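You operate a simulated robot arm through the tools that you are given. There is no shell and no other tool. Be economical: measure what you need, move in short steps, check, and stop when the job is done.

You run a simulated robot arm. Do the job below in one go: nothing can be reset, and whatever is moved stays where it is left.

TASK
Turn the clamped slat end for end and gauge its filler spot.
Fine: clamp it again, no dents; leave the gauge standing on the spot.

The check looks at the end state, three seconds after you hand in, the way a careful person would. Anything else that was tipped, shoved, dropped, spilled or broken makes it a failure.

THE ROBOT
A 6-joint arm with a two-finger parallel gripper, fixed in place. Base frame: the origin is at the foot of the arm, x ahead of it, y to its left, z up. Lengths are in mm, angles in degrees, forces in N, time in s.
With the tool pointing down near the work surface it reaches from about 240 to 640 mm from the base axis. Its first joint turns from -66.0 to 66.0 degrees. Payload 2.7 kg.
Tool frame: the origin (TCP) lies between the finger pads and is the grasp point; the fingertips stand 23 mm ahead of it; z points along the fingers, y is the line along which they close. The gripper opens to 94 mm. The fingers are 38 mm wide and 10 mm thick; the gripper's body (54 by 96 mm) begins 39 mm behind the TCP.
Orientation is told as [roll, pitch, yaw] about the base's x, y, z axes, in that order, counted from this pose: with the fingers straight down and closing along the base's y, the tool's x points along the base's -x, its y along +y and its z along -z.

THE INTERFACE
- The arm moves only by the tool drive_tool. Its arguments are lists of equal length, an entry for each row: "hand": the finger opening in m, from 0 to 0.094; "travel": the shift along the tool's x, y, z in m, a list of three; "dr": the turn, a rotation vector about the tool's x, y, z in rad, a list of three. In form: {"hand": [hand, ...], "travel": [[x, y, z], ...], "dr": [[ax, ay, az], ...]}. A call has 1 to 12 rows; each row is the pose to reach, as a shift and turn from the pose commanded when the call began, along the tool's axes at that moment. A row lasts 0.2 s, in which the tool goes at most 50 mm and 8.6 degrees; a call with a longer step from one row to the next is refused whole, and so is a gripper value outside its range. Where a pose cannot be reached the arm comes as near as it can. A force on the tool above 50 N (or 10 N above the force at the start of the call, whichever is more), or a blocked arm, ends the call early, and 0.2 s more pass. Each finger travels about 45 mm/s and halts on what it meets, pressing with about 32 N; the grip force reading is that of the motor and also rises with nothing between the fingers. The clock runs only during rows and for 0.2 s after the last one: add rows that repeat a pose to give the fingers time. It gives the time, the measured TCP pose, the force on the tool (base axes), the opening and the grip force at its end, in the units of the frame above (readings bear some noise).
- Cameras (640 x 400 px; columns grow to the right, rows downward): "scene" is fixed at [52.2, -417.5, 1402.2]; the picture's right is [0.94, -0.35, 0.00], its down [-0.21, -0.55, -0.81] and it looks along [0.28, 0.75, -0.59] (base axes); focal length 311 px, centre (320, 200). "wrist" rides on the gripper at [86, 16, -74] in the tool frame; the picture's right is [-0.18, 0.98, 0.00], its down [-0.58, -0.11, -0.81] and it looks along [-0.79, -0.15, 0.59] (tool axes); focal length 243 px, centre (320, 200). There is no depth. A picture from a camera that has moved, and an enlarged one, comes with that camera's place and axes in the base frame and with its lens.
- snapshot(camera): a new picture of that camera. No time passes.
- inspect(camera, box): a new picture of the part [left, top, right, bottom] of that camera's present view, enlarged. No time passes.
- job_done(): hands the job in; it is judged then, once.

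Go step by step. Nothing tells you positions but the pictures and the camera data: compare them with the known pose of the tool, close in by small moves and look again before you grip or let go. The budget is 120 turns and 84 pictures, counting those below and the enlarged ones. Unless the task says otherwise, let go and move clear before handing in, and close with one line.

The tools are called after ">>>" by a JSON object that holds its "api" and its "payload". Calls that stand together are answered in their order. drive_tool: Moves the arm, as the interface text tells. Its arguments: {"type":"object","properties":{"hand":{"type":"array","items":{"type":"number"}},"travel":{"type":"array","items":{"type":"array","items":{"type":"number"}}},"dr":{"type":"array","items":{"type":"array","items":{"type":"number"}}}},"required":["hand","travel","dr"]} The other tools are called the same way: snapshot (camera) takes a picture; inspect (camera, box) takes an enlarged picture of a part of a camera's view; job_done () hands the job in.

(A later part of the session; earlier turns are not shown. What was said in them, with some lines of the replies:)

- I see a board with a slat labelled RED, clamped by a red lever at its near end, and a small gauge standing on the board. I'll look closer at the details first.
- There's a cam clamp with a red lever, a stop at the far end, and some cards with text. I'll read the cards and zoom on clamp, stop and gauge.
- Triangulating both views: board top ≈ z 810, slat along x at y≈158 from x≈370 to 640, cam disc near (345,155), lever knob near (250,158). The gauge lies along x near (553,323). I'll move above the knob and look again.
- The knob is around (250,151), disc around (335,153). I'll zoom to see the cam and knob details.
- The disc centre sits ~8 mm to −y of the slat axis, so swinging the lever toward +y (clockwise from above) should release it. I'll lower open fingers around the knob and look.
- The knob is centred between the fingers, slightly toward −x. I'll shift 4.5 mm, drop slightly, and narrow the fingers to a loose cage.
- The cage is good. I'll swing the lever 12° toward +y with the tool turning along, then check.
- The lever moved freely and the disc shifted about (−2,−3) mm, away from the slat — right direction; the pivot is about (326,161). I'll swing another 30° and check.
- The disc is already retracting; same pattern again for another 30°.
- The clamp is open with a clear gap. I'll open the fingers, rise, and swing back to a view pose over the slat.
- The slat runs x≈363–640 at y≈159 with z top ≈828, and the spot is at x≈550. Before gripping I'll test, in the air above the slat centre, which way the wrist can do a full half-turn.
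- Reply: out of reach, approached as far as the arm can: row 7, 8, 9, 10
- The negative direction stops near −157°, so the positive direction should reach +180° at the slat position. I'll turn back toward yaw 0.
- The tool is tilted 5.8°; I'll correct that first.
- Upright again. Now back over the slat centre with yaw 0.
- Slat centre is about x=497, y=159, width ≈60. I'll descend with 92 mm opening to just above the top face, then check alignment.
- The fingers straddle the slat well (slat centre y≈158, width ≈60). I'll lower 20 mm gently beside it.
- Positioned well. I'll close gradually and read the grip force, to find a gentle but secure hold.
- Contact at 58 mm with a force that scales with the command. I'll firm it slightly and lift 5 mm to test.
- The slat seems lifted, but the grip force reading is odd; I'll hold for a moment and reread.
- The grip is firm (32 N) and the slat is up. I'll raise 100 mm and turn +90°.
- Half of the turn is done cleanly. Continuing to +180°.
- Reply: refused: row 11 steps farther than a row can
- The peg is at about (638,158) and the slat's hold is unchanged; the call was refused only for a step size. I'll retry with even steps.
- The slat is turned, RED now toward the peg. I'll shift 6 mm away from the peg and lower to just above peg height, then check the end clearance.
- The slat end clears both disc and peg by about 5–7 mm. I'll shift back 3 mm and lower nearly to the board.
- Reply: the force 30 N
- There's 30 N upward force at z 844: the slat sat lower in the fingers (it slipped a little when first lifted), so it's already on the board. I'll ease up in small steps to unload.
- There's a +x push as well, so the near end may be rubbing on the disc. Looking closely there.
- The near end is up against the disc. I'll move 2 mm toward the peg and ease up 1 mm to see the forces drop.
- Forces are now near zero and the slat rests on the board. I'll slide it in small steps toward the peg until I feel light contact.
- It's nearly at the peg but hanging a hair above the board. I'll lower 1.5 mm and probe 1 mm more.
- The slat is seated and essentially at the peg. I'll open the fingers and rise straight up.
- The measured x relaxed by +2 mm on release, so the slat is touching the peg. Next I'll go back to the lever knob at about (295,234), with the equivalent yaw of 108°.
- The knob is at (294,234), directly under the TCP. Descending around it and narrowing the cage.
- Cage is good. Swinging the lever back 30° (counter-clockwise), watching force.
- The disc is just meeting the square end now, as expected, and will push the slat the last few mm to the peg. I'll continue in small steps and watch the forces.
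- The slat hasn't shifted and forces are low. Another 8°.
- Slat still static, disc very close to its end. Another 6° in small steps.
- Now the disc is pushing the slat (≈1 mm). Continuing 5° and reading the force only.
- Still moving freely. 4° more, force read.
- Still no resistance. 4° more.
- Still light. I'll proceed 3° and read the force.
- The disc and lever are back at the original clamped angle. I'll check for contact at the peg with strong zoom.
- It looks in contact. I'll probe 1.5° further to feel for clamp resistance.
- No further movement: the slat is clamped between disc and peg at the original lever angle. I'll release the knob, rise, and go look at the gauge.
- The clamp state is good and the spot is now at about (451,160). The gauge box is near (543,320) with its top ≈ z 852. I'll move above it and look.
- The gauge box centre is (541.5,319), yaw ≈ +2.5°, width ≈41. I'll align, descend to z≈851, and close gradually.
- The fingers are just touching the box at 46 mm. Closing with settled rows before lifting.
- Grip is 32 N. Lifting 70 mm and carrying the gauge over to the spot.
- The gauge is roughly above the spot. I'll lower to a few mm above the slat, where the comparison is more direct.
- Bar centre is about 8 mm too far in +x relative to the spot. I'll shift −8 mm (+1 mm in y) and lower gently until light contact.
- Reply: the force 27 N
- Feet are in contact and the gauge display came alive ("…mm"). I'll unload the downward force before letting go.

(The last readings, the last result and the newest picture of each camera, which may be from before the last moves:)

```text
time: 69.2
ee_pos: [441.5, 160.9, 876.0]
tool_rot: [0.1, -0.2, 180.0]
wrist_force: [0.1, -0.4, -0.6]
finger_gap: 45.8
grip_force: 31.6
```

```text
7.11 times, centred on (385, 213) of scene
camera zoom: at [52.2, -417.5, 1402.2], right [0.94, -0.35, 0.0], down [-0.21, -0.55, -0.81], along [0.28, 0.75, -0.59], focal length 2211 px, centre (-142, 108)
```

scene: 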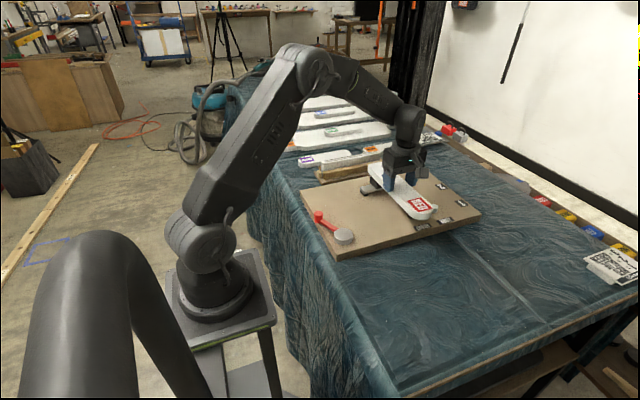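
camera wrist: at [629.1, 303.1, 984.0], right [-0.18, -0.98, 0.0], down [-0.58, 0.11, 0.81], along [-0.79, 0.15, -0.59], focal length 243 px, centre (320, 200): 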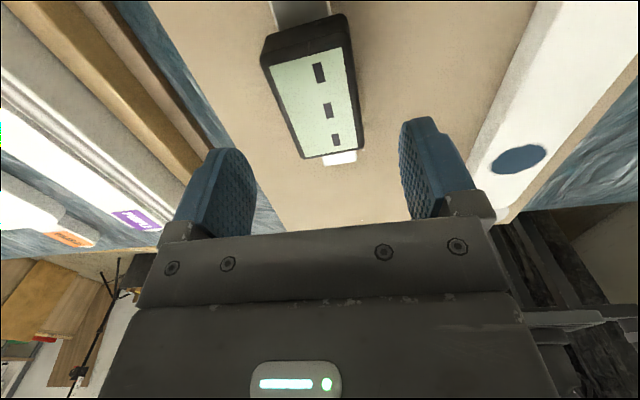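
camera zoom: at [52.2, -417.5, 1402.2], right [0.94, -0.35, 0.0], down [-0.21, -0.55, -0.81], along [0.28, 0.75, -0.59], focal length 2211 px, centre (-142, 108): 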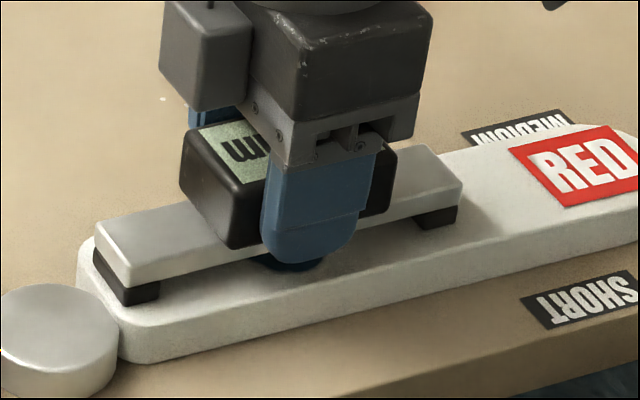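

The gauge is centred on the spot in the picture. I'll lower 1 mm to be resting, then open the fingers and rise.

>>> {"api": "drive_tool", "payload": {"hand": [0.038, 0.038, 0.042, 0.046, 0.05, 0.06, 0.07, 0.075, 0.075], "travel": [[0, 0.0005, 0.0007], [0, 0.0005, 0.001], [0, 0.0005, 0.001], [0, 0.0005, 0.001], [0, 0.0005, 0.001], [0, 0.0005, 0.001], [0, 0.0005, 0.001], [0, 0.0005, 0.001], [0, 0.0005, 0.001]], "dr": [[0, 0, 0], [0, 0, 0], [0, 0, 0], [0, 0, 0], [0, 0, 0], [0, 0, 0], [0, 0, 0], [0, 0, 0], [0, 0, 0]]}}

>>> {"api": "drive_tool", "payload": {"hand": [0.075, 0.075, 0.075, 0.075, 0.075, 0.075, 0.075], "travel": [[0, 0, -0.015], [0, 0, -0.035], [0, 0, -0.06], [0, 0, -0.1], [0, -0.03, -0.14], [0, -0.07, -0.15], [0, -0.11, -0.15]], "dr": [[0, 0, 0], [0, 0, 0], [0, 0, 0], [0, 0, 0], [0, 0, 0], [0, 0, 0], [0, 0, 0]]}}

>>> {"api": "inspect", "payload": {"camera": "scene", "box": [300, 165, 460, 265]}}

>>> {"api": "inspect", "payload": {"camera": "scene", "box": [340, 185, 430, 241]}}

```text
time: 71.2
ee_pos: [442.6, 160.1, 874.5]
tool_rot: [0.0, 0.0, 180.1]
wrist_force: [0.3, 0.0, -0.8]
finger_gap: 75.0
grip_force: 0.0
```

```text
time: 72.8
ee_pos: [443.8, 269.9, 1025.6]
tool_rot: [0.2, 0.0, 180.1]
wrist_force: [-0.4, 0.0, -0.3]
finger_gap: 75.1
grip_force: 0.1
```

```text
4.00 times, centred on (380, 215) of scene
camera zoom: at [52.2, -417.5, 1402.2], right [0.94, -0.35, 0.0], down [-0.21, -0.55, -0.81], along [0.28, 0.75, -0.59], focal length 1244 px, centre (80, 140)
```

zoom: 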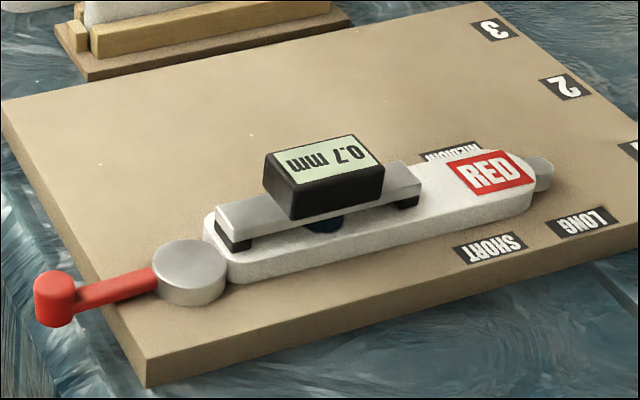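

```text
7.11 times, centred on (385, 213) of scene
camera zoom: at [52.2, -417.5, 1402.2], right [0.94, -0.35, 0.0], down [-0.21, -0.55, -0.81], along [0.28, 0.75, -0.59], focal length 2211 px, centre (-142, 108)
```

zoom: 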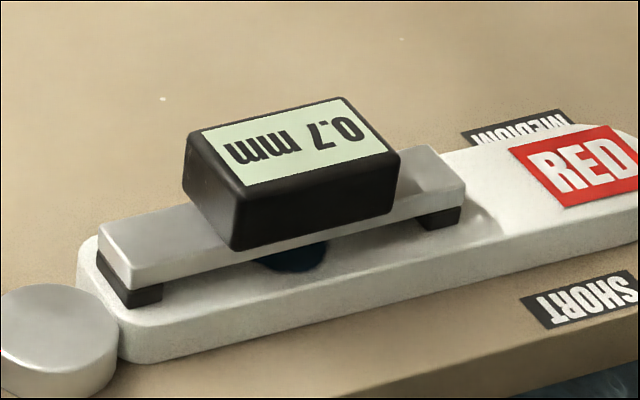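

The gauge stands on the spot and reads 0.7 mm. The slat is turned and clamped at the original lever angle, and the arm is clear, so I'm handing in.

>>> {"api": "job_done", "payload": {}}

```text
The job is handed in.
```

The slat is turned end for end and clamped again with the lever back at its original angle and no dents visible. The gauge stands on the filler spot reading 0.7 mm, above the 0.5 mm maximum printed on the "MEDIUM / SPEED 2" card on the bench.
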